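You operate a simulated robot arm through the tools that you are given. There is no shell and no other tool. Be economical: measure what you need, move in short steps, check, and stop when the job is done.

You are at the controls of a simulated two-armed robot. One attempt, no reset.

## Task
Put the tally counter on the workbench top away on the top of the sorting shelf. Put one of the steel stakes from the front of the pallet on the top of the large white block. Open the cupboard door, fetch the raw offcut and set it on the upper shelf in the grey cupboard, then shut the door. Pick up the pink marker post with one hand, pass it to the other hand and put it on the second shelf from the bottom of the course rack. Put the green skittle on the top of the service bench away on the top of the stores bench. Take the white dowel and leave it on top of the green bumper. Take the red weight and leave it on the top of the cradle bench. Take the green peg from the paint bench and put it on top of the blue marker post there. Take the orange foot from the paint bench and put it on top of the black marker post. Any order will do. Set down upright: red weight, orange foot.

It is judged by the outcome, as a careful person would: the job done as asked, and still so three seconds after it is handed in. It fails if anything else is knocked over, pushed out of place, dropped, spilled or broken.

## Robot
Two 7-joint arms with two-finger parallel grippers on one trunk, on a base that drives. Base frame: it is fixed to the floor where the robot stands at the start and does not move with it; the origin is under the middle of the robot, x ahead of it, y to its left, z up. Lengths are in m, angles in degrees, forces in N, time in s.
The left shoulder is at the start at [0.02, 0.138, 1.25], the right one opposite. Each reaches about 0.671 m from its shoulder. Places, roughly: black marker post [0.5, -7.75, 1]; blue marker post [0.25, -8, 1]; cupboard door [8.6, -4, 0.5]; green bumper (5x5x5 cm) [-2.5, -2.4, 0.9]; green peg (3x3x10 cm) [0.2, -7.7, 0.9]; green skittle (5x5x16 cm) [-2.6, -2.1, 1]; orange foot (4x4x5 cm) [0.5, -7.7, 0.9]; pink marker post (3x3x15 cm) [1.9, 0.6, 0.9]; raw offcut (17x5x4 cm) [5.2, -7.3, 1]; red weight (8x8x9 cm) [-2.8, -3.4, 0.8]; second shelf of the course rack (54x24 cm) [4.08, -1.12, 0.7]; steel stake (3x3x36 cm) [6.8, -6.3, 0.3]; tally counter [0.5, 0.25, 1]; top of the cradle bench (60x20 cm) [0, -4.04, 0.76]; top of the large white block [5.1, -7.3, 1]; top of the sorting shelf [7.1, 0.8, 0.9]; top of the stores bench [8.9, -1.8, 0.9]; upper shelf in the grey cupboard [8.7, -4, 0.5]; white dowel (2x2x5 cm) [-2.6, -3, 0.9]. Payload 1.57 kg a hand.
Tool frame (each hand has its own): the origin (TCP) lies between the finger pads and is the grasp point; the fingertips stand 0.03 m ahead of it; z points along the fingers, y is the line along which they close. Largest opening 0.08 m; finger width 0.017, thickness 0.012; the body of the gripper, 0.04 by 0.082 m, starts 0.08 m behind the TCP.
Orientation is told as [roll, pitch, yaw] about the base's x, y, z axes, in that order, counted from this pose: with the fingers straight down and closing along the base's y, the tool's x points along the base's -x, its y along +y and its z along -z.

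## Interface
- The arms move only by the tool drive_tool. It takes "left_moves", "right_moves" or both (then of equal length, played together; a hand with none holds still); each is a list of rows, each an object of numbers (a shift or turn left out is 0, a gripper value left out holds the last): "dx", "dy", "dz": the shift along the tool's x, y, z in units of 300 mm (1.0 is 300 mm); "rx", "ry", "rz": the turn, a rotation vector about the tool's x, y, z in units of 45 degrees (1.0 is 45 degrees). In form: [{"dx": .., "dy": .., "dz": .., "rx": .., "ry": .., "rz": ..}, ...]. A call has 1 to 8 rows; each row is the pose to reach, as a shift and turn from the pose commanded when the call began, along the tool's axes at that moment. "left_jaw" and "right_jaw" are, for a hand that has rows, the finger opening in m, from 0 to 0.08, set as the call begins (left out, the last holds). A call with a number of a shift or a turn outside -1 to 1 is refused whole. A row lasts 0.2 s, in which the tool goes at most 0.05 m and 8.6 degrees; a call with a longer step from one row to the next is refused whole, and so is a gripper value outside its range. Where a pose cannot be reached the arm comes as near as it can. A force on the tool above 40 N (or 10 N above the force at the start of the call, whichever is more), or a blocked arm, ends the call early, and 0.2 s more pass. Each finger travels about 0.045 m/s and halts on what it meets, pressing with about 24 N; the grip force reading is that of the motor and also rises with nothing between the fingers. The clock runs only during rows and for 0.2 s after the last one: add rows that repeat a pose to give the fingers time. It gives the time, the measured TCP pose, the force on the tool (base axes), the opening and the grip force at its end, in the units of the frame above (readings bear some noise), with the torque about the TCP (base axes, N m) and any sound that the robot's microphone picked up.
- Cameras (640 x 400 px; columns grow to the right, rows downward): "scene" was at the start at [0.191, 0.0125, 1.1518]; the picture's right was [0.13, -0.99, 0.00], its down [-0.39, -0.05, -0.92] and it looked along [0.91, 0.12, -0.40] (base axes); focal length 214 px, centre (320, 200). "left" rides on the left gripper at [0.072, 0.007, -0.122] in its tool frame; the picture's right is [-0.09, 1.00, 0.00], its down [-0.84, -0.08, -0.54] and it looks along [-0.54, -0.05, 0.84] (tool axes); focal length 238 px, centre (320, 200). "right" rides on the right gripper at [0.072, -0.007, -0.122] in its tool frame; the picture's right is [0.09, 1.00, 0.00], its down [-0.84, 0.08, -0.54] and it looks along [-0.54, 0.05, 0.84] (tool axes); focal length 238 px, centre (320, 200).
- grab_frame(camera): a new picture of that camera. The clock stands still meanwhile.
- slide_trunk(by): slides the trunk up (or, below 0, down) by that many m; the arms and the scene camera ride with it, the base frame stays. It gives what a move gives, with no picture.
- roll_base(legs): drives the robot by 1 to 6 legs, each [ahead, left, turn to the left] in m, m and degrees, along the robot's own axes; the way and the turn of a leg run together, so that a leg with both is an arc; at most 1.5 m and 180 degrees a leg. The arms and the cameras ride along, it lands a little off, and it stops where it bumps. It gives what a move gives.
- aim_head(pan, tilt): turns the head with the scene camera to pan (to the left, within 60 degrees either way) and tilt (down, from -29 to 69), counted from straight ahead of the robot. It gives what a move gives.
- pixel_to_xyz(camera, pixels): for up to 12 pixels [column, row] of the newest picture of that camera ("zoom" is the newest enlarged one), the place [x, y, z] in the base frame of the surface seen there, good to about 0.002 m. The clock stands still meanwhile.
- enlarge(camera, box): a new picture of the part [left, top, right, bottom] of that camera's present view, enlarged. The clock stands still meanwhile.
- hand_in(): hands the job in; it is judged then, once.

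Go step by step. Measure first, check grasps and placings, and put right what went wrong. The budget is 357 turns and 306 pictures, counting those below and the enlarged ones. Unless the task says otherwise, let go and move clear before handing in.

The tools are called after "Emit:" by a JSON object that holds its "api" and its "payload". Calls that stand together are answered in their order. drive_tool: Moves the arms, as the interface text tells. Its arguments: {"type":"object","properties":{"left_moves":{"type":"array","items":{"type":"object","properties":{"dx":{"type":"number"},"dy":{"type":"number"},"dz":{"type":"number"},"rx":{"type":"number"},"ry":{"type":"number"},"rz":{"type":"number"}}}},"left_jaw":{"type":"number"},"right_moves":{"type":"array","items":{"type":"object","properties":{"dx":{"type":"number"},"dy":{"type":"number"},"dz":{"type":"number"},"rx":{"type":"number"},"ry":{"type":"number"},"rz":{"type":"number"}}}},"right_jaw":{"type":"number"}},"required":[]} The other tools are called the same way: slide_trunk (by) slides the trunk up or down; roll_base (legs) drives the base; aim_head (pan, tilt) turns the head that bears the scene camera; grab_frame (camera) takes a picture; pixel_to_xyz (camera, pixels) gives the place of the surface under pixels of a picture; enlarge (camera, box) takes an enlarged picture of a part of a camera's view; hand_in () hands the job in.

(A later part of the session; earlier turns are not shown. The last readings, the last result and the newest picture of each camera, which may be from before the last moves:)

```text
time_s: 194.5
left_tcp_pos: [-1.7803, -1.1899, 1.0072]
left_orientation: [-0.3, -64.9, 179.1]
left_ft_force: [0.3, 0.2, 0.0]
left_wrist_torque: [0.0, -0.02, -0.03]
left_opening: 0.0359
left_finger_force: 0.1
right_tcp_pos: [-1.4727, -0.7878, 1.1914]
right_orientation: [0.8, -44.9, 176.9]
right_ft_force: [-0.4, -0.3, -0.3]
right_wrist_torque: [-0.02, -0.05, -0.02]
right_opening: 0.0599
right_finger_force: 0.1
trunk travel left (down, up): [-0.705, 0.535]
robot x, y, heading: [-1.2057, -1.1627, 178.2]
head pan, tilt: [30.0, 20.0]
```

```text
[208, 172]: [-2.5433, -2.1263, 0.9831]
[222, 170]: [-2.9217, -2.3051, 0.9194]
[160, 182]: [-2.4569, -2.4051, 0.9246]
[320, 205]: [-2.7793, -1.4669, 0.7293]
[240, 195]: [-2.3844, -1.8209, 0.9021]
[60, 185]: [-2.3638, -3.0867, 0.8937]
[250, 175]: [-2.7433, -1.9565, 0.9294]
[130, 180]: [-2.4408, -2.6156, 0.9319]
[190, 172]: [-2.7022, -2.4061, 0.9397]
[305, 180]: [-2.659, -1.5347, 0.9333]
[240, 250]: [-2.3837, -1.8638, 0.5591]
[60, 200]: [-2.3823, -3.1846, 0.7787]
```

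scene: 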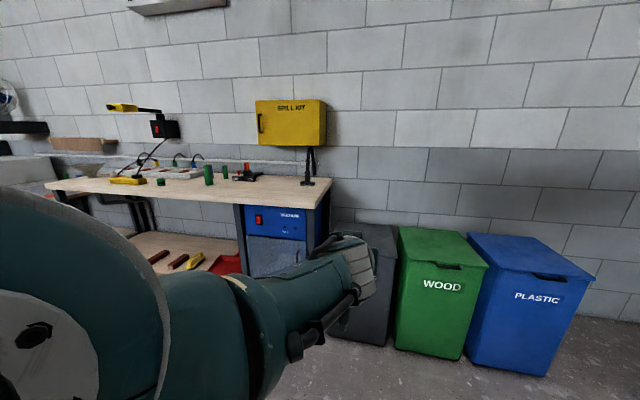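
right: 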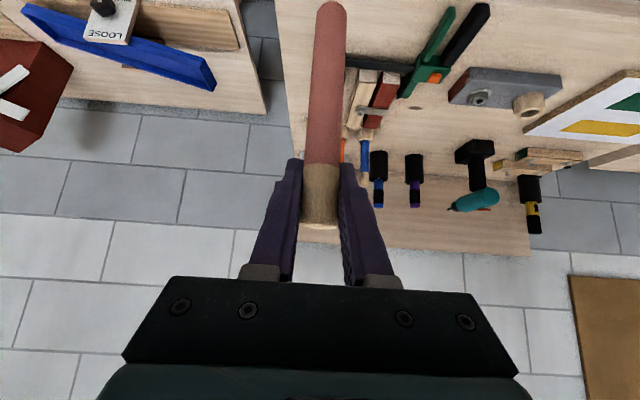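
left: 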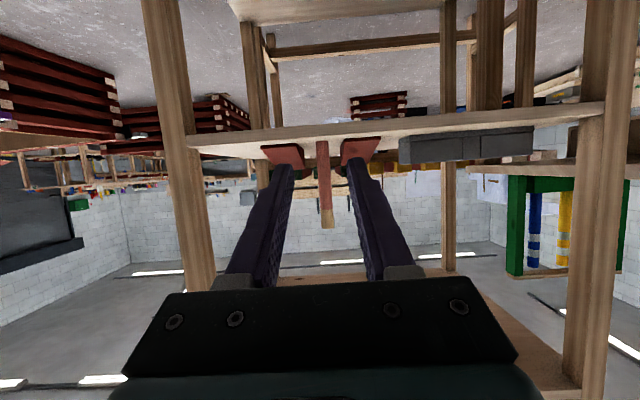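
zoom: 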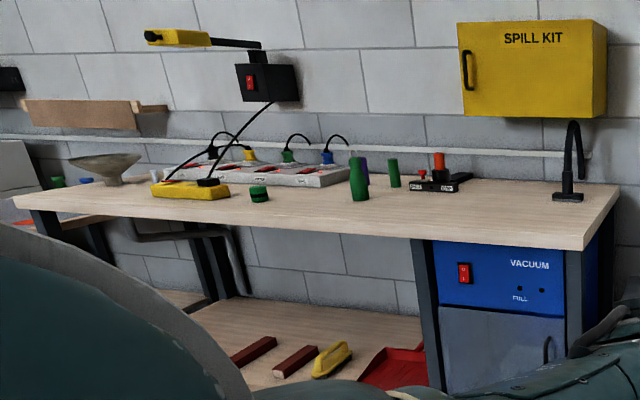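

The bumper is at (-2.46,-2.405), the skittle at (-2.55,-2.13), the bench top z≈0.90 with its front edge at x≈-2.38. I'll drive to y≈-2.8 in front of it and look for the dowel.

Emit:
{"api": "roll_base", "payload": {"legs": [[0.42, 0, 1.8], [0, 1.5, 0], [0, 0.15, 0]]}}

Emit:
{"api": "aim_head", "payload": {"pan": 0, "tilt": 30}}

Emit:
{"api": "grab_frame", "payload": {"camera": "scene"}}

```text
time_s: 204.9
left_tcp_pos: [-2.1516, -2.846, 1.0061]
left_orientation: [0.3, -65.0, -177.8]
left_ft_force: [0.0, -0.2, 0.4]
left_wrist_torque: [0.01, 0.0, -0.04]
left_opening: 0.0361
left_finger_force: 0.0
right_tcp_pos: [-1.867, -2.423, 1.1907]
right_orientation: [0.7, -45.0, -179.6]
right_ft_force: [0.6, 0.0, 0.5]
right_wrist_torque: [-0.01, 0.05, -0.01]
right_opening: 0.0598
right_finger_force: 0.1
trunk travel left (down, up): [-0.705, 0.535]
robot x, y, heading: [-1.5772, -2.7796, -178.0]
head pan, tilt: [30.0, 20.0]
```

```text
time_s: 205.8
left_tcp_pos: [-2.1519, -2.8459, 1.0055]
left_orientation: [0.1, -65.0, -177.6]
left_ft_force: [0.7, -0.6, -0.2]
left_wrist_torque: [0.01, -0.02, -0.01]
left_opening: 0.0362
left_finger_force: 0.1
right_tcp_pos: [-1.8674, -2.4231, 1.191]
right_orientation: [0.8, -44.9, -179.7]
right_ft_force: [0.0, 0.8, 0.0]
right_wrist_torque: [-0.03, -0.02, 0.0]
right_opening: 0.0597
right_finger_force: 0.0
trunk travel left (down, up): [-0.705, 0.535]
robot x, y, heading: [-1.5758, -2.7825, -178.5]
head pan, tilt: [0.0, 30.0]
```

```text
252 pictures are left
```

scene: 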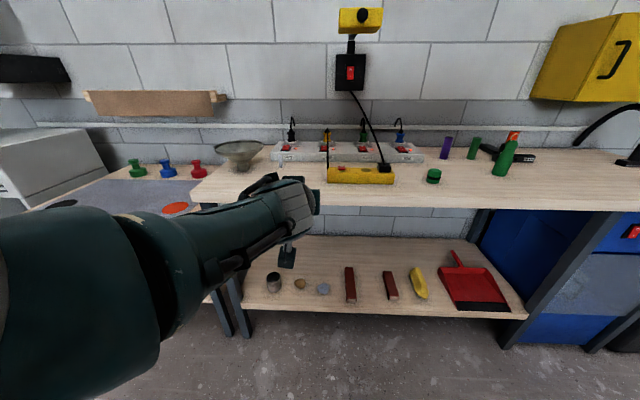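

The left arm may hide the dowel. I'll check the left camera and enlarge the area.

Emit:
{"api": "grab_frame", "payload": {"camera": "left"}}

Emit:
{"api": "enlarge", "payload": {"camera": "scene", "box": [100, 120, 340, 280]}}

Emit:
{"api": "pixel_to_xyz", "payload": {"camera": "scene", "pixels": [[136, 170], [167, 170], [198, 172], [240, 160], [360, 176], [433, 176], [350, 205], [120, 205], [508, 155]]}}

```text
251 pictures are left
```

left: 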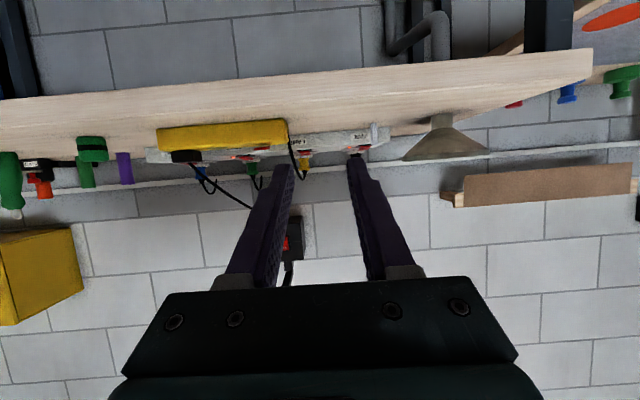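

```text
2.50 times, centred on (220, 200) of scene
```

zoom: 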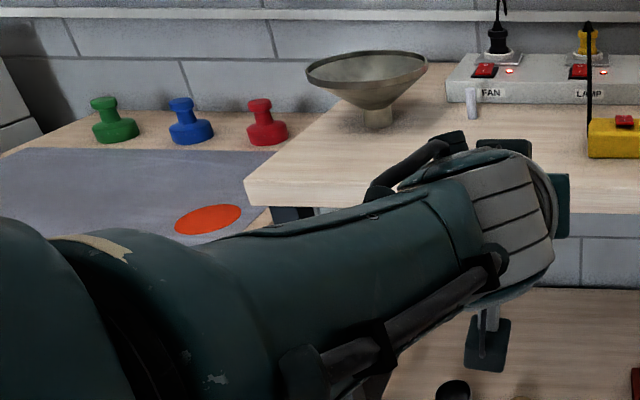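

```text
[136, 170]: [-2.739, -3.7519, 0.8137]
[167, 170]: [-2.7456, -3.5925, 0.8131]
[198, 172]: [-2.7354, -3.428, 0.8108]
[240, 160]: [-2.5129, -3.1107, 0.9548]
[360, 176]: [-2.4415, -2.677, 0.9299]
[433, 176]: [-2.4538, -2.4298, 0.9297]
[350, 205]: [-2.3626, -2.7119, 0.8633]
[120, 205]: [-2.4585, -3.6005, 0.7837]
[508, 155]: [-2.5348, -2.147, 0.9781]
```

A small white peg shows at zoom (472,105). I'll check it.

Emit:
{"api": "pixel_to_xyz", "payload": {"camera": "zoom", "pixels": [[472, 92], [472, 105], [472, 117], [505, 95], [438, 125]]}}

Emit:
{"api": "enlarge", "payload": {"camera": "scene", "box": [250, 130, 340, 190]}}

```text
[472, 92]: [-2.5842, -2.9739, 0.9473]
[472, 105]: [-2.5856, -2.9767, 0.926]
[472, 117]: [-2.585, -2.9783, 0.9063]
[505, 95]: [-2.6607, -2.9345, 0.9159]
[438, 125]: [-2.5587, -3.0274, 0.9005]
```

```text
6.67 times, centred on (295, 160) of scene
```

zoom: 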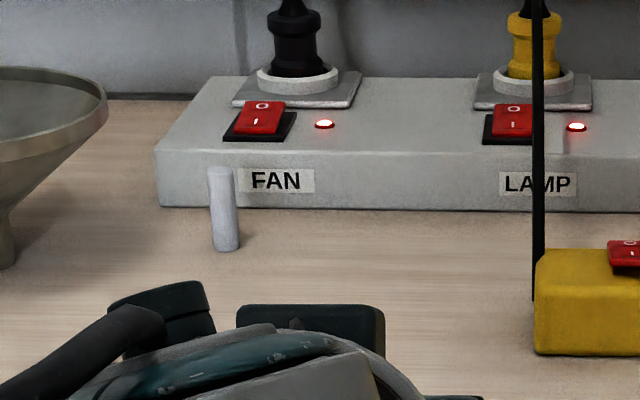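

The dowel stands at (-2.593,-2.976), between the funnel and a hanging cable. I'll measure their nearest parts.

Emit:
{"api": "pixel_to_xyz", "payload": {"camera": "zoom", "pixels": [[104, 100], [106, 115], [95, 140], [5, 260], [537, 60], [536, 200], [160, 180], [222, 170], [222, 235], [237, 220], [540, 300], [210, 205]]}}

```text
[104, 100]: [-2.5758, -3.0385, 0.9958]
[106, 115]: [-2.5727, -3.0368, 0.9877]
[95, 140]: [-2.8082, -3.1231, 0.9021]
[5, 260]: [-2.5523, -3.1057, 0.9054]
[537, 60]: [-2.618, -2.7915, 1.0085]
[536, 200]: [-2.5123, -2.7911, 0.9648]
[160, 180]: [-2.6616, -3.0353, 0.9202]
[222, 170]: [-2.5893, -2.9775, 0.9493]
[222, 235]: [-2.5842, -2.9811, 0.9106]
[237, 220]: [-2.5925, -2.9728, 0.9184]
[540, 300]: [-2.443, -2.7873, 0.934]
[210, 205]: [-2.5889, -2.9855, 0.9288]
```

I'll tilt the left hand to 45° and yaw it 15° left so its body stays away from the funnel, with the jaw at 0.04.

Emit:
{"api": "drive_tool", "payload": {"left_moves": [{"ry": 0.15}, {"ry": 0.3}, {"ry": 0.444}, {"ry": 0.444}], "left_jaw": 0.04}}

Emit:
{"api": "drive_tool", "payload": {"left_moves": [{"rx": -0.12, "rz": -0.12}, {"rx": -0.236, "rz": -0.236}, {"rx": -0.236, "rz": -0.236}]}}

```text
time_s: 206.8
left_tcp_pos: [-2.1459, -2.8531, 1.004]
left_orientation: [0.1, -44.9, -177.6]
left_ft_force: [-0.4, 1.2, -0.1]
left_wrist_torque: [0.03, 0.0, 0.02]
left_opening: 0.0402
left_finger_force: 0.0
left hand out of reach, approached as far as the arm can: row 3, 4
right_tcp_pos: [-1.8674, -2.4229, 1.1917]
right_orientation: [0.8, -44.8, -179.7]
right_ft_force: [0.3, -0.1, -0.2]
right_wrist_torque: [0.0, 0.02, -0.03]
right_opening: 0.06
right_finger_force: 0.0
trunk travel left (down, up): [-0.705, 0.535]
robot x, y, heading: [-1.578, -2.7813, -178.1]
head pan, tilt: [0.0, 30.0]
```

```text
time_s: 207.7
left_tcp_pos: [-2.1295, -2.8652, 1.005]
left_orientation: [0.4, -45.0, -162.6]
left_ft_force: [-0.2, 0.3, -0.3]
left_wrist_torque: [0.02, -0.01, 0.0]
left_opening: 0.0403
left_finger_force: 0.1
left hand out of reach, approached as far as the arm can: row 1, 2, 3
right_tcp_pos: [-1.8672, -2.4215, 1.1912]
right_orientation: [0.8, -44.9, -179.7]
right_ft_force: [-0.2, -0.9, -0.9]
right_wrist_torque: [-0.01, 0.01, 0.0]
right_opening: 0.0603
right_finger_force: 0.0
trunk travel left (down, up): [-0.705, 0.535]
robot x, y, heading: [-1.5797, -2.7798, -178.3]
head pan, tilt: [0.0, 30.0]
```

The arm is at its limit; I'll raise the hand relative to the shoulder and lower the trunk, then drive to the pre-grasp.

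Emit:
{"api": "drive_tool", "payload": {"left_moves": [{"dx": -0.08, "dz": -0.08}, {"dx": -0.16, "dz": -0.16}, {"dx": -0.236, "dz": -0.236}]}}

Emit:
{"api": "slide_trunk", "payload": {"by": -0.12}}

Emit:
{"api": "roll_base", "payload": {"legs": [[0, 0.09, -1.7], [0.4, 0, 0]]}}

Emit:
{"api": "grab_frame", "payload": {"camera": "left"}}

Emit:
{"api": "grab_frame", "payload": {"camera": "scene"}}

```text
time_s: 208.4
left_tcp_pos: [-2.1291, -2.865, 1.1065]
left_orientation: [0.3, -44.9, -162.6]
left_ft_force: [-0.5, -1.1, -0.2]
left_wrist_torque: [-0.02, -0.02, 0.04]
left_opening: 0.04
left_finger_force: 0.0
right_tcp_pos: [-1.8668, -2.4221, 1.1921]
right_orientation: [0.8, -44.9, -179.7]
right_ft_force: [-0.1, 0.1, 0.1]
right_wrist_torque: [-0.02, 0.01, -0.01]
right_opening: 0.0602
right_finger_force: 0.0
trunk travel left (down, up): [-0.705, 0.535]
robot x, y, heading: [-1.5794, -2.7791, -178.5]
head pan, tilt: [0.0, 30.0]
```

```text
time_s: 209.9
left_tcp_pos: [-2.1294, -2.8645, 0.9873]
left_orientation: [0.2, -45.0, -162.6]
left_ft_force: [0.3, 0.7, 0.2]
left_wrist_torque: [0.01, 0.01, -0.01]
left_opening: 0.04
left_finger_force: 0.1
right_tcp_pos: [-1.8671, -2.4228, 1.0711]
right_orientation: [0.8, -44.9, -179.7]
right_ft_force: [0.0, 0.7, 0.4]
right_wrist_torque: [0.04, 0.01, -0.01]
right_opening: 0.0599
right_finger_force: 0.0
trunk travel left (down, up): [-0.585, 0.655]
robot x, y, heading: [-1.5798, -2.7774, -178.1]
head pan, tilt: [0.0, 30.0]
```

```text
time_s: 213.1
left_tcp_pos: [-2.531, -2.9248, 0.9883]
left_orientation: [0.2, -45.0, -165.4]
left_ft_force: [0.9, 0.0, -0.3]
left_wrist_torque: [0.03, -0.04, -0.03]
left_opening: 0.0398
left_finger_force: 0.1
right_tcp_pos: [-2.2469, -2.4943, 1.0713]
right_orientation: [0.7, -44.9, 177.5]
right_ft_force: [-0.7, 0.3, -0.5]
right_wrist_torque: [0.01, 0.0, 0.02]
right_opening: 0.0602
right_finger_force: 0.0
trunk travel left (down, up): [-0.585, 0.655]
robot x, y, heading: [-1.974, -2.8658, 178.9]
head pan, tilt: [0.0, 30.0]
```

```text
248 pictures are left
```

left: 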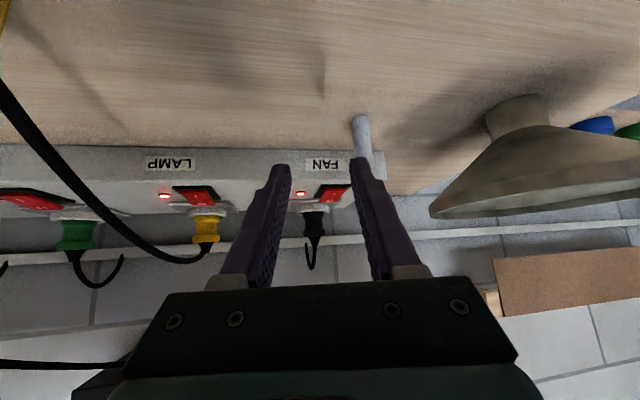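

```text
247 pictures are left
```

scene: 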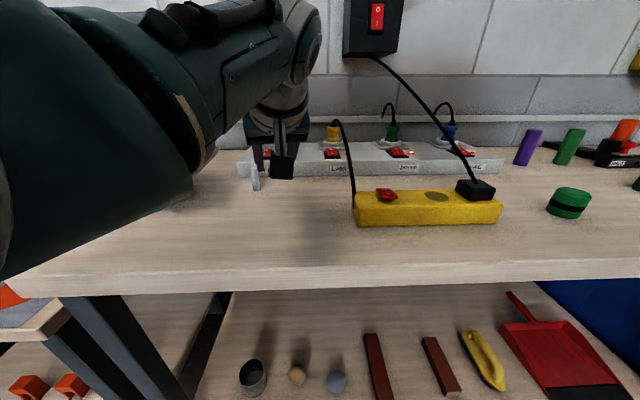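

I'll pinpoint the dowel in the left camera (360,130) for the last approach.

Emit:
{"api": "pixel_to_xyz", "payload": {"camera": "left", "pixels": [[360, 122], [361, 140], [355, 132], [367, 132], [432, 208]]}}

Emit:
{"api": "pixel_to_xyz", "payload": {"camera": "scene", "pixels": [[254, 172], [256, 185]]}}

```text
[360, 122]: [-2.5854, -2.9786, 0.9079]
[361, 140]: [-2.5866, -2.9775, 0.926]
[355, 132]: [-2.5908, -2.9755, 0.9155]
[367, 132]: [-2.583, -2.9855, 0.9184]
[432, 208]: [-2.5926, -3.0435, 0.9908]
```

```text
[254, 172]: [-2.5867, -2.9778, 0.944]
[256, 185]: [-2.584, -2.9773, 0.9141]
```

The dowel axis is at (-2.594,-2.981). I'll step sideways first, then advance along the fingers.

Emit:
{"api": "drive_tool", "payload": {"left_moves": [{"dx": -0.045, "dy": 0.128}, {"dx": -0.045, "dy": 0.128, "dz": 0.08}, {"dx": -0.045, "dy": 0.128, "dz": 0.16}, {"dx": -0.045, "dy": 0.128, "dz": 0.16}]}}

Emit:
{"api": "grab_frame", "payload": {"camera": "left"}}

```text
time_s: 214.1
left_tcp_pos: [-2.5624, -2.9733, 0.9612]
left_orientation: [0.2, -45.1, -165.3]
left_ft_force: [0.3, -0.3, -0.2]
left_wrist_torque: [-0.02, 0.02, -0.01]
left_opening: 0.04
left_finger_force: 0.1
right_tcp_pos: [-2.2462, -2.4939, 1.0712]
right_orientation: [0.8, -44.9, 177.4]
right_ft_force: [0.2, -0.4, 0.4]
right_wrist_torque: [0.02, -0.01, 0.0]
right_opening: 0.0601
right_finger_force: 0.1
trunk travel left (down, up): [-0.585, 0.655]
robot x, y, heading: [-1.9759, -2.8628, 178.9]
head pan, tilt: [0.0, 30.0]
```

```text
246 pictures are left
```

left: 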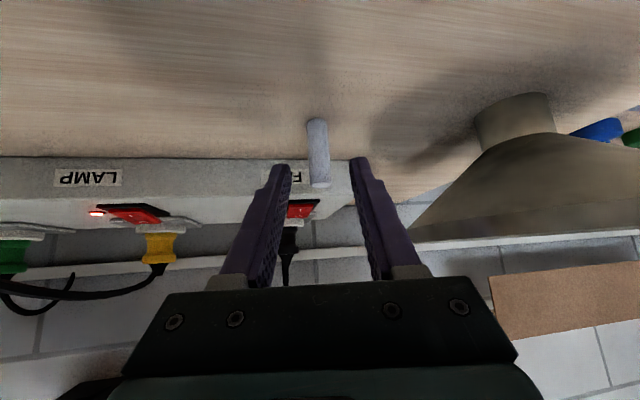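

Centred. Advance the rest and close.

Emit:
{"api": "drive_tool", "payload": {"left_moves": [{"dz": 0.075}, {"dz": 0.145}, {"dz": 0.145}]}}

Emit:
{"api": "drive_tool", "payload": {"left_moves": [{"dz": 0}, {"dz": 0}, {"dz": 0}, {"dz": 0}], "left_jaw": 0.005}}

Emit:
{"api": "grab_frame", "payload": {"camera": "left"}}

```text
time_s: 214.9
left_tcp_pos: [-2.572, -2.9872, 0.935]
left_orientation: [0.2, -45.0, -165.2]
left_ft_force: [-0.3, 0.8, 0.6]
left_wrist_torque: [-0.02, -0.01, -0.06]
left_opening: 0.0401
left_finger_force: 0.0
left hand out of reach, approached as far as the arm can: row 1, 2, 3
right_tcp_pos: [-2.2473, -2.4938, 1.0714]
right_orientation: [0.7, -44.9, 177.5]
right_ft_force: [0.8, -0.2, -0.5]
right_wrist_torque: [0.0, -0.01, 0.0]
right_opening: 0.0602
right_finger_force: 0.0
trunk travel left (down, up): [-0.585, 0.655]
robot x, y, heading: [-1.974, -2.8613, 178.5]
head pan, tilt: [0.0, 30.0]
```

```text
time_s: 215.9
left_tcp_pos: [-2.5727, -2.9879, 0.934]
left_orientation: [0.2, -45.0, -165.3]
left_ft_force: [-0.8, -0.3, 0.3]
left_wrist_torque: [0.01, -0.01, -0.01]
left_opening: 0.0133
left_finger_force: 24.4
right_tcp_pos: [-2.2476, -2.4933, 1.0715]
right_orientation: [0.8, -44.9, 177.5]
right_ft_force: [0.1, 0.3, 0.1]
right_wrist_torque: [0.0, 0.03, 0.01]
right_opening: 0.0599
right_finger_force: 0.1
trunk travel left (down, up): [-0.585, 0.655]
robot x, y, heading: [-1.9785, -2.8652, 179.2]
head pan, tilt: [0.0, 30.0]
```

```text
245 pictures are left
```

left: 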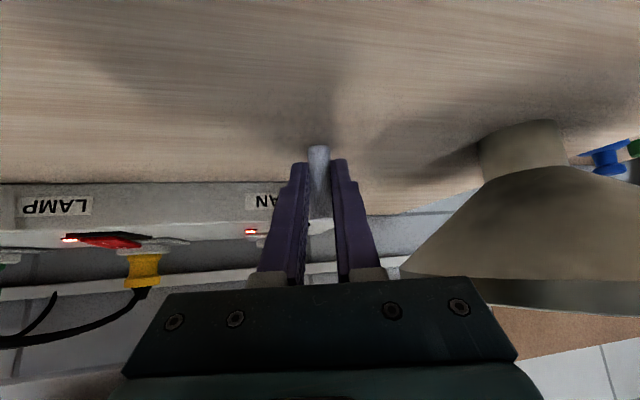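

The dowel is only in the fingertips. I'll reopen, nudge the base ahead 2 cm, and regrip.

Emit:
{"api": "drive_tool", "payload": {"left_moves": [{"dz": 0}, {"dz": 0}, {"dz": 0}], "left_jaw": 0.04}}

Emit:
{"api": "roll_base", "payload": {"legs": [[0.02, -0.003, 0]]}}

Emit:
{"api": "grab_frame", "payload": {"camera": "left"}}

```text
time_s: 216.7
left_tcp_pos: [-2.5723, -2.9875, 0.9349]
left_orientation: [0.2, -45.0, -165.4]
left_ft_force: [0.0, -0.1, -0.2]
left_wrist_torque: [0.0, 0.01, 0.03]
left_opening: 0.0403
left_finger_force: 0.0
right_tcp_pos: [-2.248, -2.4939, 1.0719]
right_orientation: [0.9, -44.9, 177.6]
right_ft_force: [-0.2, 0.1, -0.2]
right_wrist_torque: [-0.01, -0.02, -0.03]
right_opening: 0.0602
right_finger_force: 0.1
trunk travel left (down, up): [-0.585, 0.655]
robot x, y, heading: [-1.9783, -2.8661, 178.8]
head pan, tilt: [0.0, 30.0]
```

```text
time_s: 217.5
left_tcp_pos: [-2.5925, -2.9832, 0.9355]
left_orientation: [0.1, -45.0, -165.5]
left_ft_force: [-0.4, 0.6, -0.2]
left_wrist_torque: [0.02, -0.03, 0.01]
left_opening: 0.04
left_finger_force: 0.0
right_tcp_pos: [-2.2668, -2.4908, 1.0706]
right_orientation: [0.9, -44.9, 177.5]
right_ft_force: [1.0, -1.7, -1.1]
right_wrist_torque: [0.0, 0.04, 0.03]
right_opening: 0.06
right_finger_force: 0.0
trunk travel left (down, up): [-0.585, 0.655]
robot x, y, heading: [-1.9946, -2.8641, 179.0]
head pan, tilt: [0.0, 30.0]
```

```text
244 pictures are left
```

left: 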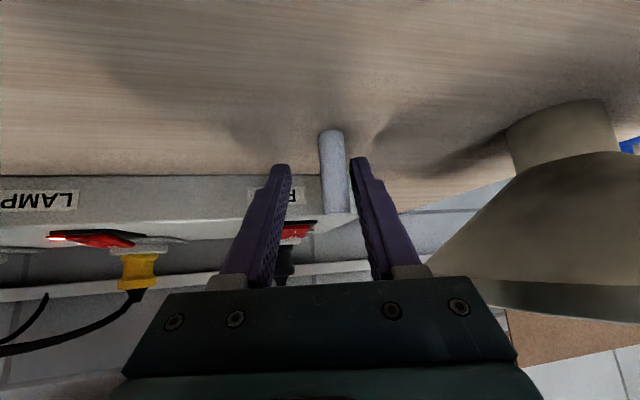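

The dowel sits toward the right finger; I'll shift 7 mm that way, close, and lift.

Emit:
{"api": "drive_tool", "payload": {"left_moves": [{"dy": 0.022}, {"dy": 0.022}]}}

Emit:
{"api": "drive_tool", "payload": {"left_moves": [{"dz": 0}, {"dz": 0}, {"dz": 0}, {"dz": 0}], "left_jaw": 0.002}}

Emit:
{"api": "slide_trunk", "payload": {"by": 0.15}}

Emit:
{"api": "grab_frame", "payload": {"camera": "left"}}

```text
time_s: 218.1
left_tcp_pos: [-2.5909, -2.9903, 0.9334]
left_orientation: [0.2, -45.0, -165.5]
left_ft_force: [-0.5, 0.6, -0.3]
left_wrist_torque: [0.01, 0.02, 0.02]
left_opening: 0.0402
left_finger_force: 0.0
right_tcp_pos: [-2.2676, -2.4906, 1.0719]
right_orientation: [0.8, -44.9, 177.5]
right_ft_force: [0.7, -0.1, -0.5]
right_wrist_torque: [0.0, -0.02, -0.01]
right_opening: 0.06
right_finger_force: 0.0
trunk travel left (down, up): [-0.585, 0.655]
robot x, y, heading: [-1.9956, -2.862, 179.1]
head pan, tilt: [0.0, 30.0]
```

```text
time_s: 219.1
left_tcp_pos: [-2.5911, -2.9904, 0.9342]
left_orientation: [0.2, -45.0, -165.4]
left_ft_force: [0.6, -0.1, -1.1]
left_wrist_torque: [0.04, 0.01, 0.0]
left_opening: 0.014
left_finger_force: 24.1
right_tcp_pos: [-2.2665, -2.4901, 1.071]
right_orientation: [0.8, -44.8, 177.4]
right_ft_force: [-0.2, 1.1, 0.2]
right_wrist_torque: [0.02, -0.02, -0.02]
right_opening: 0.06
right_finger_force: 0.0
trunk travel left (down, up): [-0.585, 0.655]
robot x, y, heading: [-1.9943, -2.8603, 178.9]
head pan, tilt: [0.0, 30.0]
```

```text
time_s: 220.9
left_tcp_pos: [-2.59, -2.9904, 1.0828]
left_orientation: [0.3, -45.0, -165.5]
left_ft_force: [0.0, 0.8, -1.2]
left_wrist_torque: [0.0, 0.03, -0.03]
left_opening: 0.0143
left_finger_force: 24.6
right_tcp_pos: [-2.2664, -2.4906, 1.2208]
right_orientation: [0.7, -44.9, 177.5]
right_ft_force: [-0.2, -0.2, 0.1]
right_wrist_torque: [0.01, -0.03, -0.04]
right_opening: 0.0597
right_finger_force: 0.0
trunk travel left (down, up): [-0.735, 0.505]
robot x, y, heading: [-1.9992, -2.8611, 178.7]
head pan, tilt: [0.0, 30.0]
```

```text
243 pictures are left
```

left: 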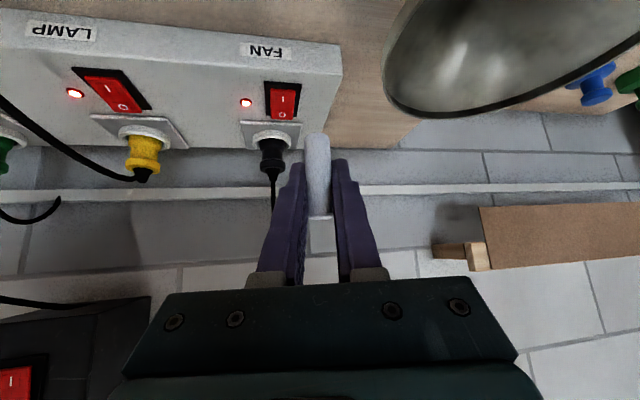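

Held and lifted. I'll back off to clear the cable, strafe right to the bumper, and measure it.

Emit:
{"api": "roll_base", "payload": {"legs": [[-0.4, 0, 1], [0, -0.57, 0]]}}

Emit:
{"api": "aim_head", "payload": {"pan": -5, "tilt": 30}}

Emit:
{"api": "enlarge", "payload": {"camera": "scene", "box": [200, 100, 480, 280]}}

```text
time_s: 226.2
left_tcp_pos: [-2.1938, -2.4338, 1.0842]
left_orientation: [0.2, -45.0, -163.6]
left_ft_force: [0.7, 0.3, -1.1]
left_wrist_torque: [-0.03, 0.02, 0.01]
left_opening: 0.014
left_finger_force: 24.2
right_tcp_pos: [-1.8874, -1.9245, 1.2215]
right_orientation: [0.8, -44.9, 179.3]
right_ft_force: [-0.4, -0.3, -0.3]
right_wrist_torque: [0.03, -0.01, 0.01]
right_opening: 0.06
right_finger_force: 0.1
trunk travel left (down, up): [-0.735, 0.505]
robot x, y, heading: [-1.6035, -2.2887, -179.1]
head pan, tilt: [0.0, 30.0]
```

```text
time_s: 226.9
left_tcp_pos: [-2.1925, -2.4347, 1.0834]
left_orientation: [0.2, -45.1, -163.6]
left_ft_force: [0.0, -0.4, -0.2]
left_wrist_torque: [0.0, -0.01, -0.02]
left_opening: 0.0138
left_finger_force: 23.6
right_tcp_pos: [-1.8873, -1.9247, 1.2201]
right_orientation: [0.7, -44.9, 179.4]
right_ft_force: [-0.6, -0.3, 0.1]
right_wrist_torque: [-0.01, -0.02, 0.03]
right_opening: 0.0601
right_finger_force: 0.0
trunk travel left (down, up): [-0.735, 0.505]
robot x, y, heading: [-1.6019, -2.2881, -179.4]
head pan, tilt: [-5.0, 30.0]
```

```text
2.22 times, centred on (340, 190) of scene
```

zoom: 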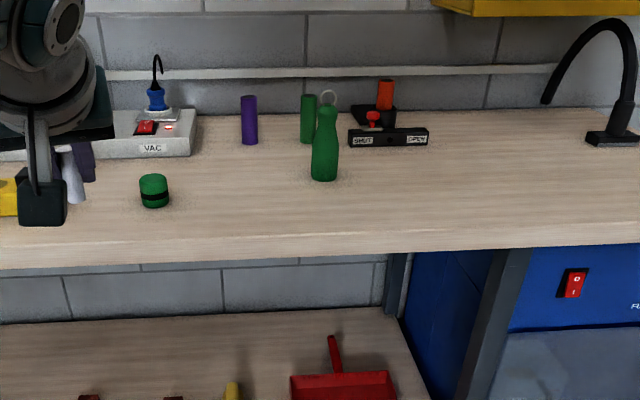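

The bumper is at zoom (154,190) and the skittle (bottle shape with a ring on top) at (325,140). Measuring both.

Emit:
{"api": "pixel_to_xyz", "payload": {"camera": "zoom", "pixels": [[154, 179], [148, 180], [160, 180], [154, 190], [141, 192], [167, 192], [154, 204], [325, 110], [325, 150], [325, 178], [313, 155], [337, 155]]}}

Emit:
{"api": "pixel_to_xyz", "payload": {"camera": "scene", "pixels": [[233, 190], [231, 175], [236, 183]]}}

```text
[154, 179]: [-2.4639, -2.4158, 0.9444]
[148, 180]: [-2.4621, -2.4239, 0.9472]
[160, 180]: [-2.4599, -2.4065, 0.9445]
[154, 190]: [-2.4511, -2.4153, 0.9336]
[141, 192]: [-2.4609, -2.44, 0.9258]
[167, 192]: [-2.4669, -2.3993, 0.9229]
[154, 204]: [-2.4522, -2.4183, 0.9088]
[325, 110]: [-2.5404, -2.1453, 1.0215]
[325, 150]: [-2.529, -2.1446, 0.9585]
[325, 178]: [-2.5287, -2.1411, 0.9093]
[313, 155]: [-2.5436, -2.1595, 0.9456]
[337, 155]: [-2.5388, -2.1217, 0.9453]
```

```text
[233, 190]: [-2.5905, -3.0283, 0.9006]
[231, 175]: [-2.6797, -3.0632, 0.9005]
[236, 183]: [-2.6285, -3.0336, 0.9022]
```

The bumper centre is (-2.474,-2.418), top 0.945. I'll locate the dowel in the same picture.

Emit:
{"api": "pixel_to_xyz", "payload": {"camera": "zoom", "pixels": [[72, 170], [74, 180], [76, 198], [78, 190]]}}

Emit:
{"api": "pixel_to_xyz", "payload": {"camera": "left", "pixels": [[318, 180], [318, 160]]}}

```text
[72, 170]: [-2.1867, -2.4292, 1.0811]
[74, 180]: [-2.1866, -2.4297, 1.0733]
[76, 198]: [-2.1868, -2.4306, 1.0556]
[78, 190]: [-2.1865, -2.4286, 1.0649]
```

```text
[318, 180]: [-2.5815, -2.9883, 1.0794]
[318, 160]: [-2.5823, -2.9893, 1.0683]
```

The dowel is at the TCP. I'll drive so it is above the bumper, then refine.

Emit:
{"api": "roll_base", "payload": {"legs": [[0.28, -0.018, 0]]}}

Emit:
{"api": "grab_frame", "payload": {"camera": "left"}}

Emit:
{"api": "enlarge", "payload": {"camera": "scene", "box": [180, 120, 360, 250]}}

```text
time_s: 228.8
left_tcp_pos: [-2.47, -2.4233, 1.0842]
left_orientation: [0.2, -45.0, -163.2]
left_ft_force: [-0.1, 0.0, 0.0]
left_wrist_torque: [0.02, 0.04, 0.01]
left_opening: 0.0137
left_finger_force: 23.7
right_tcp_pos: [-2.1633, -1.9114, 1.2212]
right_orientation: [0.7, -44.9, 179.7]
right_ft_force: [0.1, -0.4, -0.2]
right_wrist_torque: [-0.01, 0.01, 0.0]
right_opening: 0.0598
right_finger_force: 0.1
trunk travel left (down, up): [-0.735, 0.505]
robot x, y, heading: [-1.8771, -2.2749, -178.9]
head pan, tilt: [-5.0, 30.0]
```

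```text
241 pictures are left
```

left: 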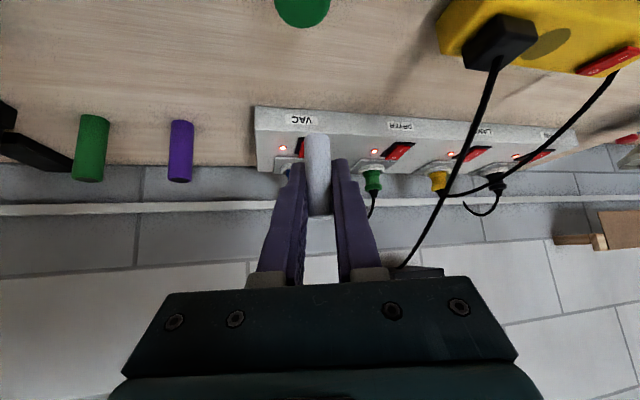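

```text
3.08 times, centred on (270, 185) of scene
```

zoom: 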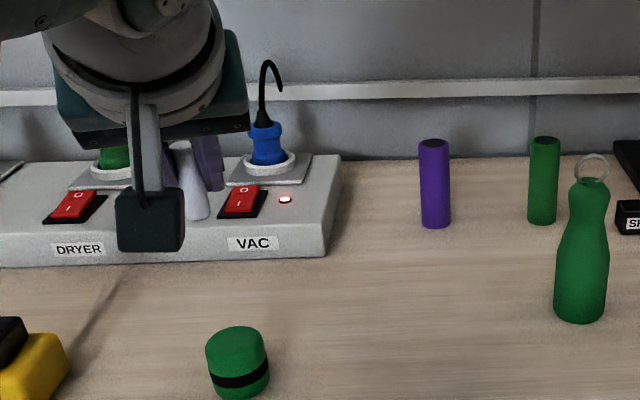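

Emit:
{"api": "pixel_to_xyz", "payload": {"camera": "zoom", "pixels": [[237, 333], [222, 342], [255, 338], [238, 348], [198, 200], [190, 180], [200, 215]]}}

Emit:
{"api": "pixel_to_xyz", "payload": {"camera": "left", "pixels": [[302, 8], [302, 22], [282, 5], [325, 5]]}}

```text
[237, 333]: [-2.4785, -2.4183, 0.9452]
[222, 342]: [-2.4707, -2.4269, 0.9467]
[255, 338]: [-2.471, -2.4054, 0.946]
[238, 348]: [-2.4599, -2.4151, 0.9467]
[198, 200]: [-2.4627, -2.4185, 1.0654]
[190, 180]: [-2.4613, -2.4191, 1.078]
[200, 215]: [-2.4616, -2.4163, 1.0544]
```

```text
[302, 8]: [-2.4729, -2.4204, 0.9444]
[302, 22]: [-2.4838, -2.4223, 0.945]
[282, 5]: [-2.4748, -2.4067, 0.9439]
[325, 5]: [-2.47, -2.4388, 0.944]
```

The dowel is within 5 mm of the bumper's centre. I'll lower it in two steps.

Emit:
{"api": "roll_base", "payload": {"legs": [[0.004, 0, 0]]}}

Emit:
{"api": "slide_trunk", "payload": {"by": -0.092}}

Emit:
{"api": "enlarge", "payload": {"camera": "scene", "box": [190, 130, 310, 240]}}

```text
time_s: 229.6
left_tcp_pos: [-2.4731, -2.4237, 1.0835]
left_orientation: [0.2, -45.0, -163.3]
left_ft_force: [-0.4, -0.1, 0.0]
left_wrist_torque: [0.0, 0.02, 0.02]
left_opening: 0.0139
left_finger_force: 23.9
right_tcp_pos: [-2.1692, -1.9115, 1.2219]
right_orientation: [0.8, -44.9, 179.6]
right_ft_force: [0.6, 0.3, -1.2]
right_wrist_torque: [-0.01, 0.02, -0.02]
right_opening: 0.06
right_finger_force: 0.0
trunk travel left (down, up): [-0.735, 0.505]
robot x, y, heading: [-1.8835, -2.2715, -179.1]
head pan, tilt: [-5.0, 30.0]
```

```text
time_s: 230.8
left_tcp_pos: [-2.4739, -2.4234, 0.9924]
left_orientation: [0.2, -45.0, -163.3]
left_ft_force: [-1.4, -0.7, 0.2]
left_wrist_torque: [0.02, 0.01, 0.01]
left_opening: 0.0136
left_finger_force: 24.1
right_tcp_pos: [-2.1685, -1.9121, 1.1294]
right_orientation: [0.8, -44.9, 179.6]
right_ft_force: [-0.5, -0.1, -1.1]
right_wrist_torque: [-0.01, 0.02, -0.04]
right_opening: 0.0599
right_finger_force: 0.0
trunk travel left (down, up): [-0.643, 0.597]
robot x, y, heading: [-1.8862, -2.274, -178.9]
head pan, tilt: [-5.0, 30.0]
```

```text
3.64 times, centred on (250, 185) of scene
```

zoom: 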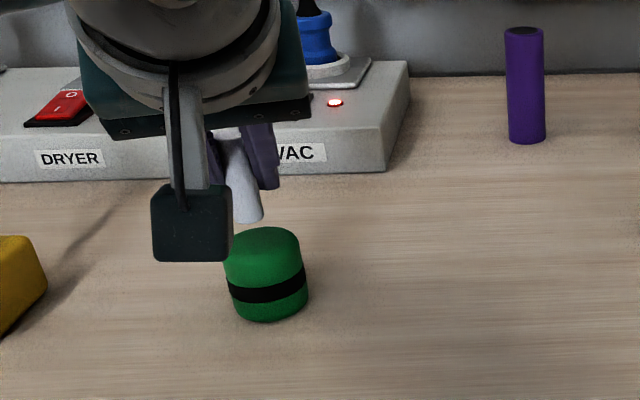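

Emit:
{"api": "pixel_to_xyz", "payload": {"camera": "zoom", "pixels": [[236, 165], [242, 185], [247, 200], [251, 216], [260, 236], [280, 240], [265, 228]]}}

Emit:
{"api": "grab_frame", "payload": {"camera": "left"}}

```text
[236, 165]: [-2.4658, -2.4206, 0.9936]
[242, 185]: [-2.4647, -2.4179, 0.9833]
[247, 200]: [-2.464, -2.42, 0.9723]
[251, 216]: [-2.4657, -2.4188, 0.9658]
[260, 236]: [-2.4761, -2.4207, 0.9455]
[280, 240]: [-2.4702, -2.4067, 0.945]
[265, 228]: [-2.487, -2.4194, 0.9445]
```

```text
238 pictures are left
```

left: 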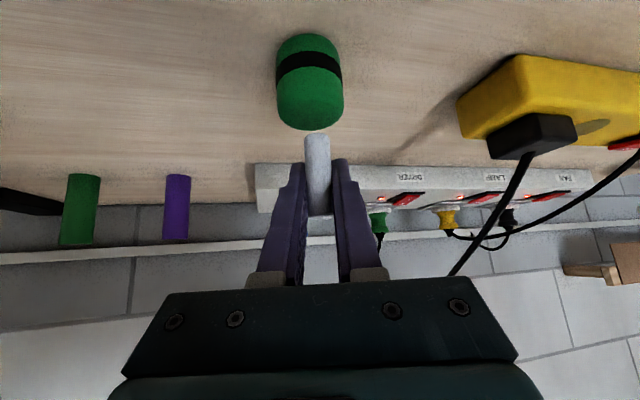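

Vertical, with about 1.3 cm left. Lowering further.

Emit:
{"api": "slide_trunk", "payload": {"by": -0.012}}

Emit:
{"api": "enlarge", "payload": {"camera": "scene", "box": [190, 130, 310, 240]}}

```text
time_s: 231.4
left_tcp_pos: [-2.4729, -2.4244, 0.9792]
left_orientation: [0.1, -44.9, -163.3]
left_ft_force: [1.0, 0.1, 0.2]
left_wrist_torque: [0.0, -0.02, 0.0]
left_opening: 0.0141
left_finger_force: 23.9
right_tcp_pos: [-2.1682, -1.9119, 1.1166]
right_orientation: [0.9, -44.9, 179.6]
right_ft_force: [0.1, -0.2, 0.6]
right_wrist_torque: [-0.02, 0.01, 0.0]
right_opening: 0.0597
right_finger_force: 0.2
trunk travel left (down, up): [-0.631, 0.609]
robot x, y, heading: [-1.8836, -2.2737, -179.1]
head pan, tilt: [-5.0, 30.0]
```

```text
3.64 times, centred on (250, 185) of scene
```

zoom: 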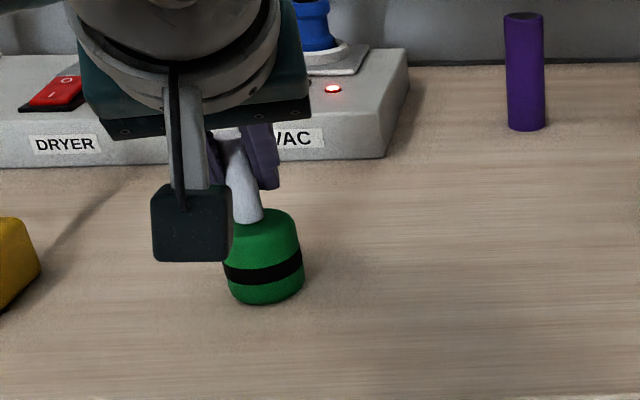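

Emit:
{"api": "slide_trunk", "payload": {"by": -0.003}}

```text
time_s: 232.0
left_tcp_pos: [-2.475, -2.4234, 0.9776]
left_orientation: [0.2, -45.2, -163.3]
left_ft_force: [2.2, 0.6, 7.6]
left_wrist_torque: [0.01, -0.1, -0.02]
left_opening: 0.0142
left_finger_force: 24.2
right_tcp_pos: [-2.1683, -1.9122, 1.1142]
right_orientation: [0.8, -45.0, 179.6]
right_ft_force: [-0.2, 0.1, 0.2]
right_wrist_torque: [-0.04, 0.0, -0.01]
right_opening: 0.0599
right_finger_force: 0.2
trunk travel left (down, up): [-0.628, 0.612]
robot x, y, heading: [-1.8873, -2.2769, -178.9]
head pan, tilt: [-5.0, 30.0]
```

Contact at 7.6 N. I'll open and retreat along the finger axis.

Emit:
{"api": "drive_tool", "payload": {"left_moves": [{"dz": 0}, {"dz": 0}, {"dz": 0}, {"dz": 0}], "left_jaw": 0.05}}

Emit:
{"api": "drive_tool", "payload": {"left_moves": [{"dz": -0.08}, {"dz": -0.2}, {"dz": -0.33}]}}

Emit:
{"api": "enlarge", "payload": {"camera": "scene", "box": [190, 130, 310, 240]}}

```text
time_s: 233.0
left_tcp_pos: [-2.4728, -2.4241, 0.9766]
left_orientation: [0.2, -45.0, -163.3]
left_ft_force: [0.8, 0.3, 0.4]
left_wrist_torque: [0.0, 0.04, 0.0]
left_opening: 0.05
left_finger_force: 0.0
right_tcp_pos: [-2.1683, -1.9127, 1.1139]
right_orientation: [0.8, -44.9, 179.6]
right_ft_force: [0.2, 0.1, -0.7]
right_wrist_torque: [0.0, 0.0, -0.04]
right_opening: 0.0598
right_finger_force: 0.1
trunk travel left (down, up): [-0.628, 0.612]
robot x, y, heading: [-1.885, -2.274, -178.8]
head pan, tilt: [-5.0, 30.0]
```

```text
time_s: 233.8
left_tcp_pos: [-2.4061, -2.4012, 1.046]
left_orientation: [0.4, -45.0, -163.3]
left_ft_force: [-1.1, -0.3, 0.4]
left_wrist_torque: [0.01, -0.01, 0.0]
left_opening: 0.05
left_finger_force: 0.0
right_tcp_pos: [-2.168, -1.9128, 1.1156]
right_orientation: [0.8, -44.9, 179.6]
right_ft_force: [-0.2, 0.1, -0.8]
right_wrist_torque: [-0.01, 0.0, -0.01]
right_opening: 0.06
right_finger_force: 0.1
trunk travel left (down, up): [-0.628, 0.612]
robot x, y, heading: [-1.8872, -2.2763, -179.1]
head pan, tilt: [-5.0, 30.0]
```

```text
3.64 times, centred on (250, 185) of scene
```

zoom: 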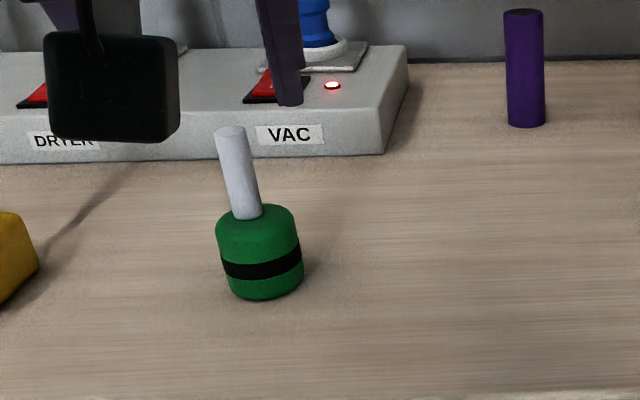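

The dowel stands on the bumper. Next the skittle with the right hand: I'll back off, then pose the right hand at skittle height.

Emit:
{"api": "roll_base", "payload": {"legs": [[-0.25, 0, -0.9], [0, 0.065, 0]]}}

Emit:
{"api": "drive_tool", "payload": {"right_moves": [{"dx": -0.03, "dy": 0.08, "dz": 0.138}, {"dx": -0.06, "dy": 0.16, "dz": 0.276}, {"dx": -0.09, "dy": 0.24, "dz": 0.414}, {"dx": -0.12, "dy": 0.32, "dz": 0.552}, {"dx": -0.15, "dy": 0.4, "dz": 0.69}, {"dx": -0.18, "dy": 0.48, "dz": 0.828}, {"dx": -0.217, "dy": 0.543, "dz": 0.963}, {"dx": -0.217, "dy": 0.543, "dz": 0.963}], "right_jaw": 0.076}}

Emit:
{"api": "grab_frame", "payload": {"camera": "right"}}

Emit:
{"api": "grab_frame", "payload": {"camera": "scene"}}

```text
time_s: 236.2
left_tcp_pos: [-2.1626, -2.4526, 1.048]
left_orientation: [0.2, -45.0, -164.7]
left_ft_force: [-0.1, 0.3, -0.5]
left_wrist_torque: [0.03, 0.02, -0.04]
left_opening: 0.0499
left_finger_force: 0.0
right_tcp_pos: [-1.9127, -1.9707, 1.1156]
right_orientation: [0.8, -45.0, 178.3]
right_ft_force: [-0.9, 0.1, -0.3]
right_wrist_torque: [0.02, 0.01, 0.02]
right_opening: 0.0599
right_finger_force: 0.1
trunk travel left (down, up): [-0.628, 0.612]
robot x, y, heading: [-1.6373, -2.3388, 179.7]
head pan, tilt: [-5.0, 30.0]
```

```text
time_s: 238.0
left_tcp_pos: [-2.1621, -2.4537, 1.048]
left_orientation: [0.2, -45.0, -164.8]
left_ft_force: [0.0, -0.5, -0.4]
left_wrist_torque: [0.02, 0.0, -0.02]
left_opening: 0.0501
left_finger_force: 0.0
right_tcp_pos: [-2.1677, -2.1303, 0.9626]
right_orientation: [0.8, -45.0, 178.3]
right_ft_force: [-0.4, -0.8, 0.4]
right_wrist_torque: [0.0, -0.01, -0.04]
right_opening: 0.0761
right_finger_force: 0.1
trunk travel left (down, up): [-0.628, 0.612]
robot x, y, heading: [-1.6344, -2.3373, 179.6]
head pan, tilt: [-5.0, 30.0]
```

```text
235 pictures are left
```

right: 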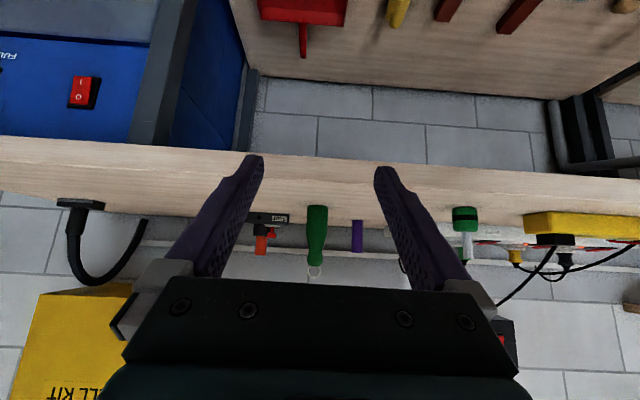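

```text
234 pictures are left
```

scene: 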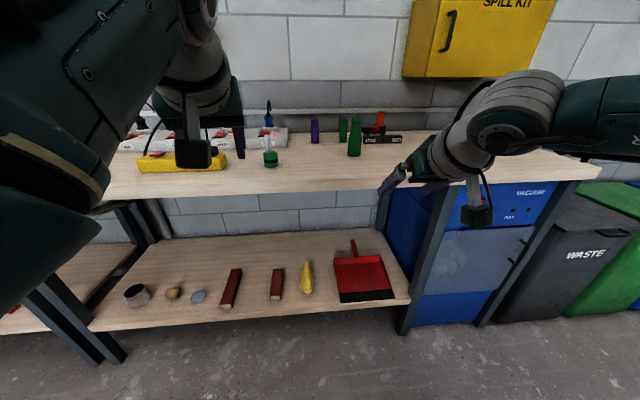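

The skittle is aligned (col 316). I'll raise the left hand well above the dowel before driving forward.

Emit:
{"api": "drive_tool", "payload": {"left_moves": [{"dx": -0.1, "dz": -0.1}, {"dx": -0.2, "dz": -0.2}, {"dx": -0.3, "dz": -0.3}, {"dx": -0.4, "dz": -0.4}]}}

Emit:
{"api": "roll_base", "payload": {"legs": [[0.28, 0.013, 0]]}}

Emit:
{"api": "grab_frame", "payload": {"camera": "right"}}

```text
time_s: 239.0
left_tcp_pos: [-2.1615, -2.4508, 1.216]
left_orientation: [0.2, -44.8, -164.7]
left_ft_force: [-0.8, -0.7, 0.2]
left_wrist_torque: [0.0, -0.03, 0.02]
left_opening: 0.0501
left_finger_force: 0.0
right_tcp_pos: [-2.1672, -2.1302, 0.9625]
right_orientation: [0.7, -45.0, 178.3]
right_ft_force: [0.1, 0.1, 0.3]
right_wrist_torque: [-0.02, 0.01, -0.01]
right_opening: 0.0761
right_finger_force: 0.0
trunk travel left (down, up): [-0.628, 0.612]
robot x, y, heading: [-1.6365, -2.335, 179.4]
head pan, tilt: [-5.0, 30.0]
```

```text
time_s: 240.9
left_tcp_pos: [-2.4378, -2.4621, 1.2151]
left_orientation: [0.1, -45.0, -164.6]
left_ft_force: [0.3, -0.2, -0.5]
left_wrist_torque: [-0.02, 0.0, 0.02]
left_opening: 0.0498
left_finger_force: 0.0
right_tcp_pos: [-2.442, -2.1419, 0.9633]
right_orientation: [0.8, -44.9, 178.2]
right_ft_force: [-0.3, -0.7, 0.6]
right_wrist_torque: [0.0, 0.01, -0.02]
right_opening: 0.0759
right_finger_force: 0.0
trunk travel left (down, up): [-0.628, 0.612]
robot x, y, heading: [-1.9099, -2.3508, 179.6]
head pan, tilt: [-5.0, 30.0]
```

```text
233 pictures are left
```

right: 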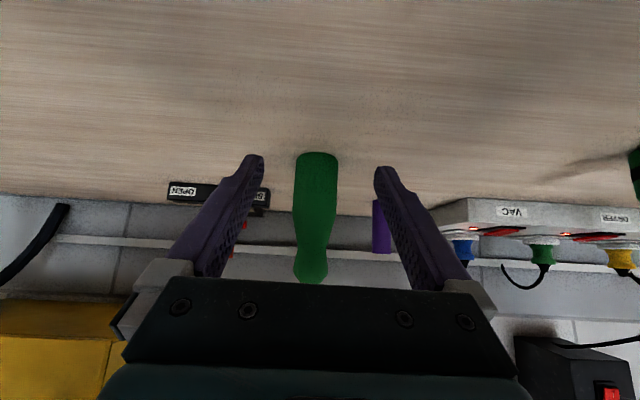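

Centred. Drive the last 10.8 cm and close.

Emit:
{"api": "roll_base", "payload": {"legs": [[0.108, 0, 0]]}}

Emit:
{"api": "drive_tool", "payload": {"right_moves": [{"dz": 0}, {"dz": 0}, {"dz": 0}, {"dz": 0}, {"dz": 0}], "right_jaw": 0.02}}

Emit:
{"api": "grab_frame", "payload": {"camera": "right"}}

```text
time_s: 242.1
left_tcp_pos: [-2.5467, -2.4587, 1.2146]
left_orientation: [0.1, -45.0, -164.8]
left_ft_force: [-1.2, 0.1, -0.7]
left_wrist_torque: [0.0, -0.02, 0.01]
left_opening: 0.0501
left_finger_force: 0.0
right_tcp_pos: [-2.5518, -2.1396, 0.9628]
right_orientation: [0.8, -44.9, 178.1]
right_ft_force: [0.0, -0.3, 1.0]
right_wrist_torque: [-0.01, 0.0, -0.02]
right_opening: 0.0758
right_finger_force: 0.1
trunk travel left (down, up): [-0.628, 0.612]
robot x, y, heading: [-2.0241, -2.347, 179.4]
head pan, tilt: [-5.0, 30.0]
```

```text
time_s: 243.3
left_tcp_pos: [-2.5468, -2.4594, 1.2148]
left_orientation: [0.1, -45.0, -164.7]
left_ft_force: [-0.1, 0.5, 0.3]
left_wrist_torque: [0.0, -0.03, 0.0]
left_opening: 0.0499
left_finger_force: 0.0
right_tcp_pos: [-2.5523, -2.1397, 0.963]
right_orientation: [0.9, -44.8, 178.1]
right_ft_force: [-0.2, 0.2, 1.8]
right_wrist_torque: [0.06, -0.02, -0.03]
right_opening: 0.045
right_finger_force: 23.8
trunk travel left (down, up): [-0.628, 0.612]
robot x, y, heading: [-2.0245, -2.3498, 179.4]
head pan, tilt: [-5.0, 30.0]
```

```text
232 pictures are left
```

right: 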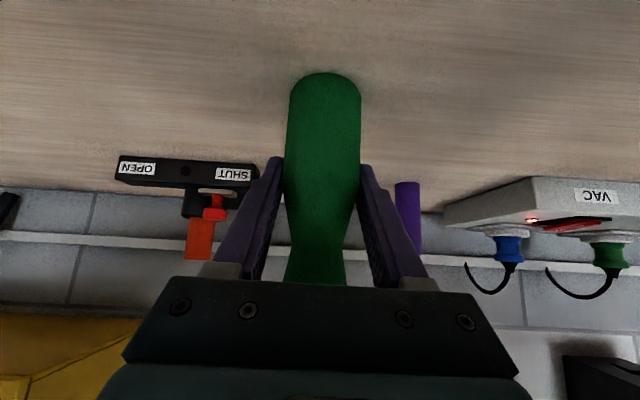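

Gripped (0.045). Lift, back off, and go to the red weight.

Emit:
{"api": "slide_trunk", "payload": {"by": 0.15}}

Emit:
{"api": "roll_base", "payload": {"legs": [[-0.42, 0, 0.6], [0, 0.95, 0]]}}

Emit:
{"api": "aim_head", "payload": {"pan": 10, "tilt": 30}}

Emit:
{"api": "grab_frame", "payload": {"camera": "scene"}}

```text
time_s: 245.1
left_tcp_pos: [-2.5484, -2.4592, 1.3652]
left_orientation: [0.3, -44.9, -164.8]
left_ft_force: [-0.9, -0.7, -0.6]
left_wrist_torque: [-0.02, 0.03, 0.02]
left_opening: 0.0501
left_finger_force: 0.2
right_tcp_pos: [-2.5518, -2.1402, 1.1118]
right_orientation: [0.9, -44.8, 178.1]
right_ft_force: [-0.7, -0.6, -1.7]
right_wrist_torque: [0.0, 0.01, -0.03]
right_opening: 0.0449
right_finger_force: 24.1
trunk travel left (down, up): [-0.778, 0.462]
robot x, y, heading: [-2.0179, -2.3496, 179.5]
head pan, tilt: [-5.0, 30.0]
```

```text
time_s: 252.2
left_tcp_pos: [-2.1423, -3.436, 1.3649]
left_orientation: [0.3, -45.0, -164.7]
left_ft_force: [-0.1, -0.3, -0.1]
left_wrist_torque: [-0.02, -0.03, 0.03]
left_opening: 0.0502
left_finger_force: 0.0
right_tcp_pos: [-2.1492, -3.1159, 1.1124]
right_orientation: [0.8, -44.9, 178.4]
right_ft_force: [0.3, 0.1, -1.2]
right_wrist_torque: [0.0, 0.0, 0.03]
right_opening: 0.0448
right_finger_force: 23.9
trunk travel left (down, up): [-0.778, 0.462]
robot x, y, heading: [-1.6137, -3.3226, 179.8]
head pan, tilt: [-5.0, 30.0]
```

```text
time_s: 253.0
left_tcp_pos: [-2.1428, -3.439, 1.3638]
left_orientation: [0.6, -45.0, -164.5]
left_ft_force: [0.4, 0.3, -0.9]
left_wrist_torque: [0.01, -0.03, 0.0]
left_opening: 0.0498
left_finger_force: 0.0
right_tcp_pos: [-2.1476, -3.1169, 1.1119]
right_orientation: [0.8, -44.9, 178.3]
right_ft_force: [-0.2, 0.9, -0.7]
right_wrist_torque: [-0.01, 0.0, -0.02]
right_opening: 0.0447
right_finger_force: 24.2
trunk travel left (down, up): [-0.778, 0.462]
robot x, y, heading: [-1.6158, -3.3264, 179.5]
head pan, tilt: [10.0, 30.0]
```

```text
231 pictures are left
```

scene: 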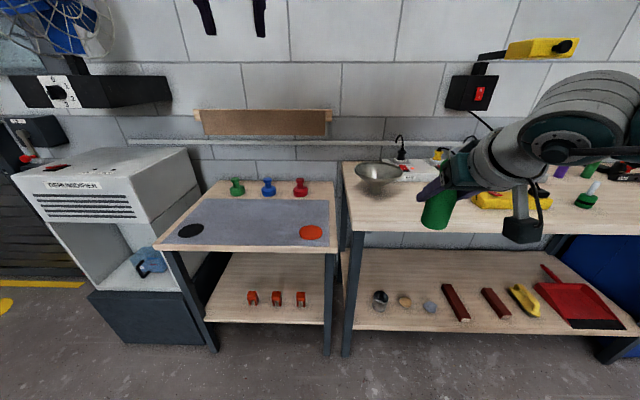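

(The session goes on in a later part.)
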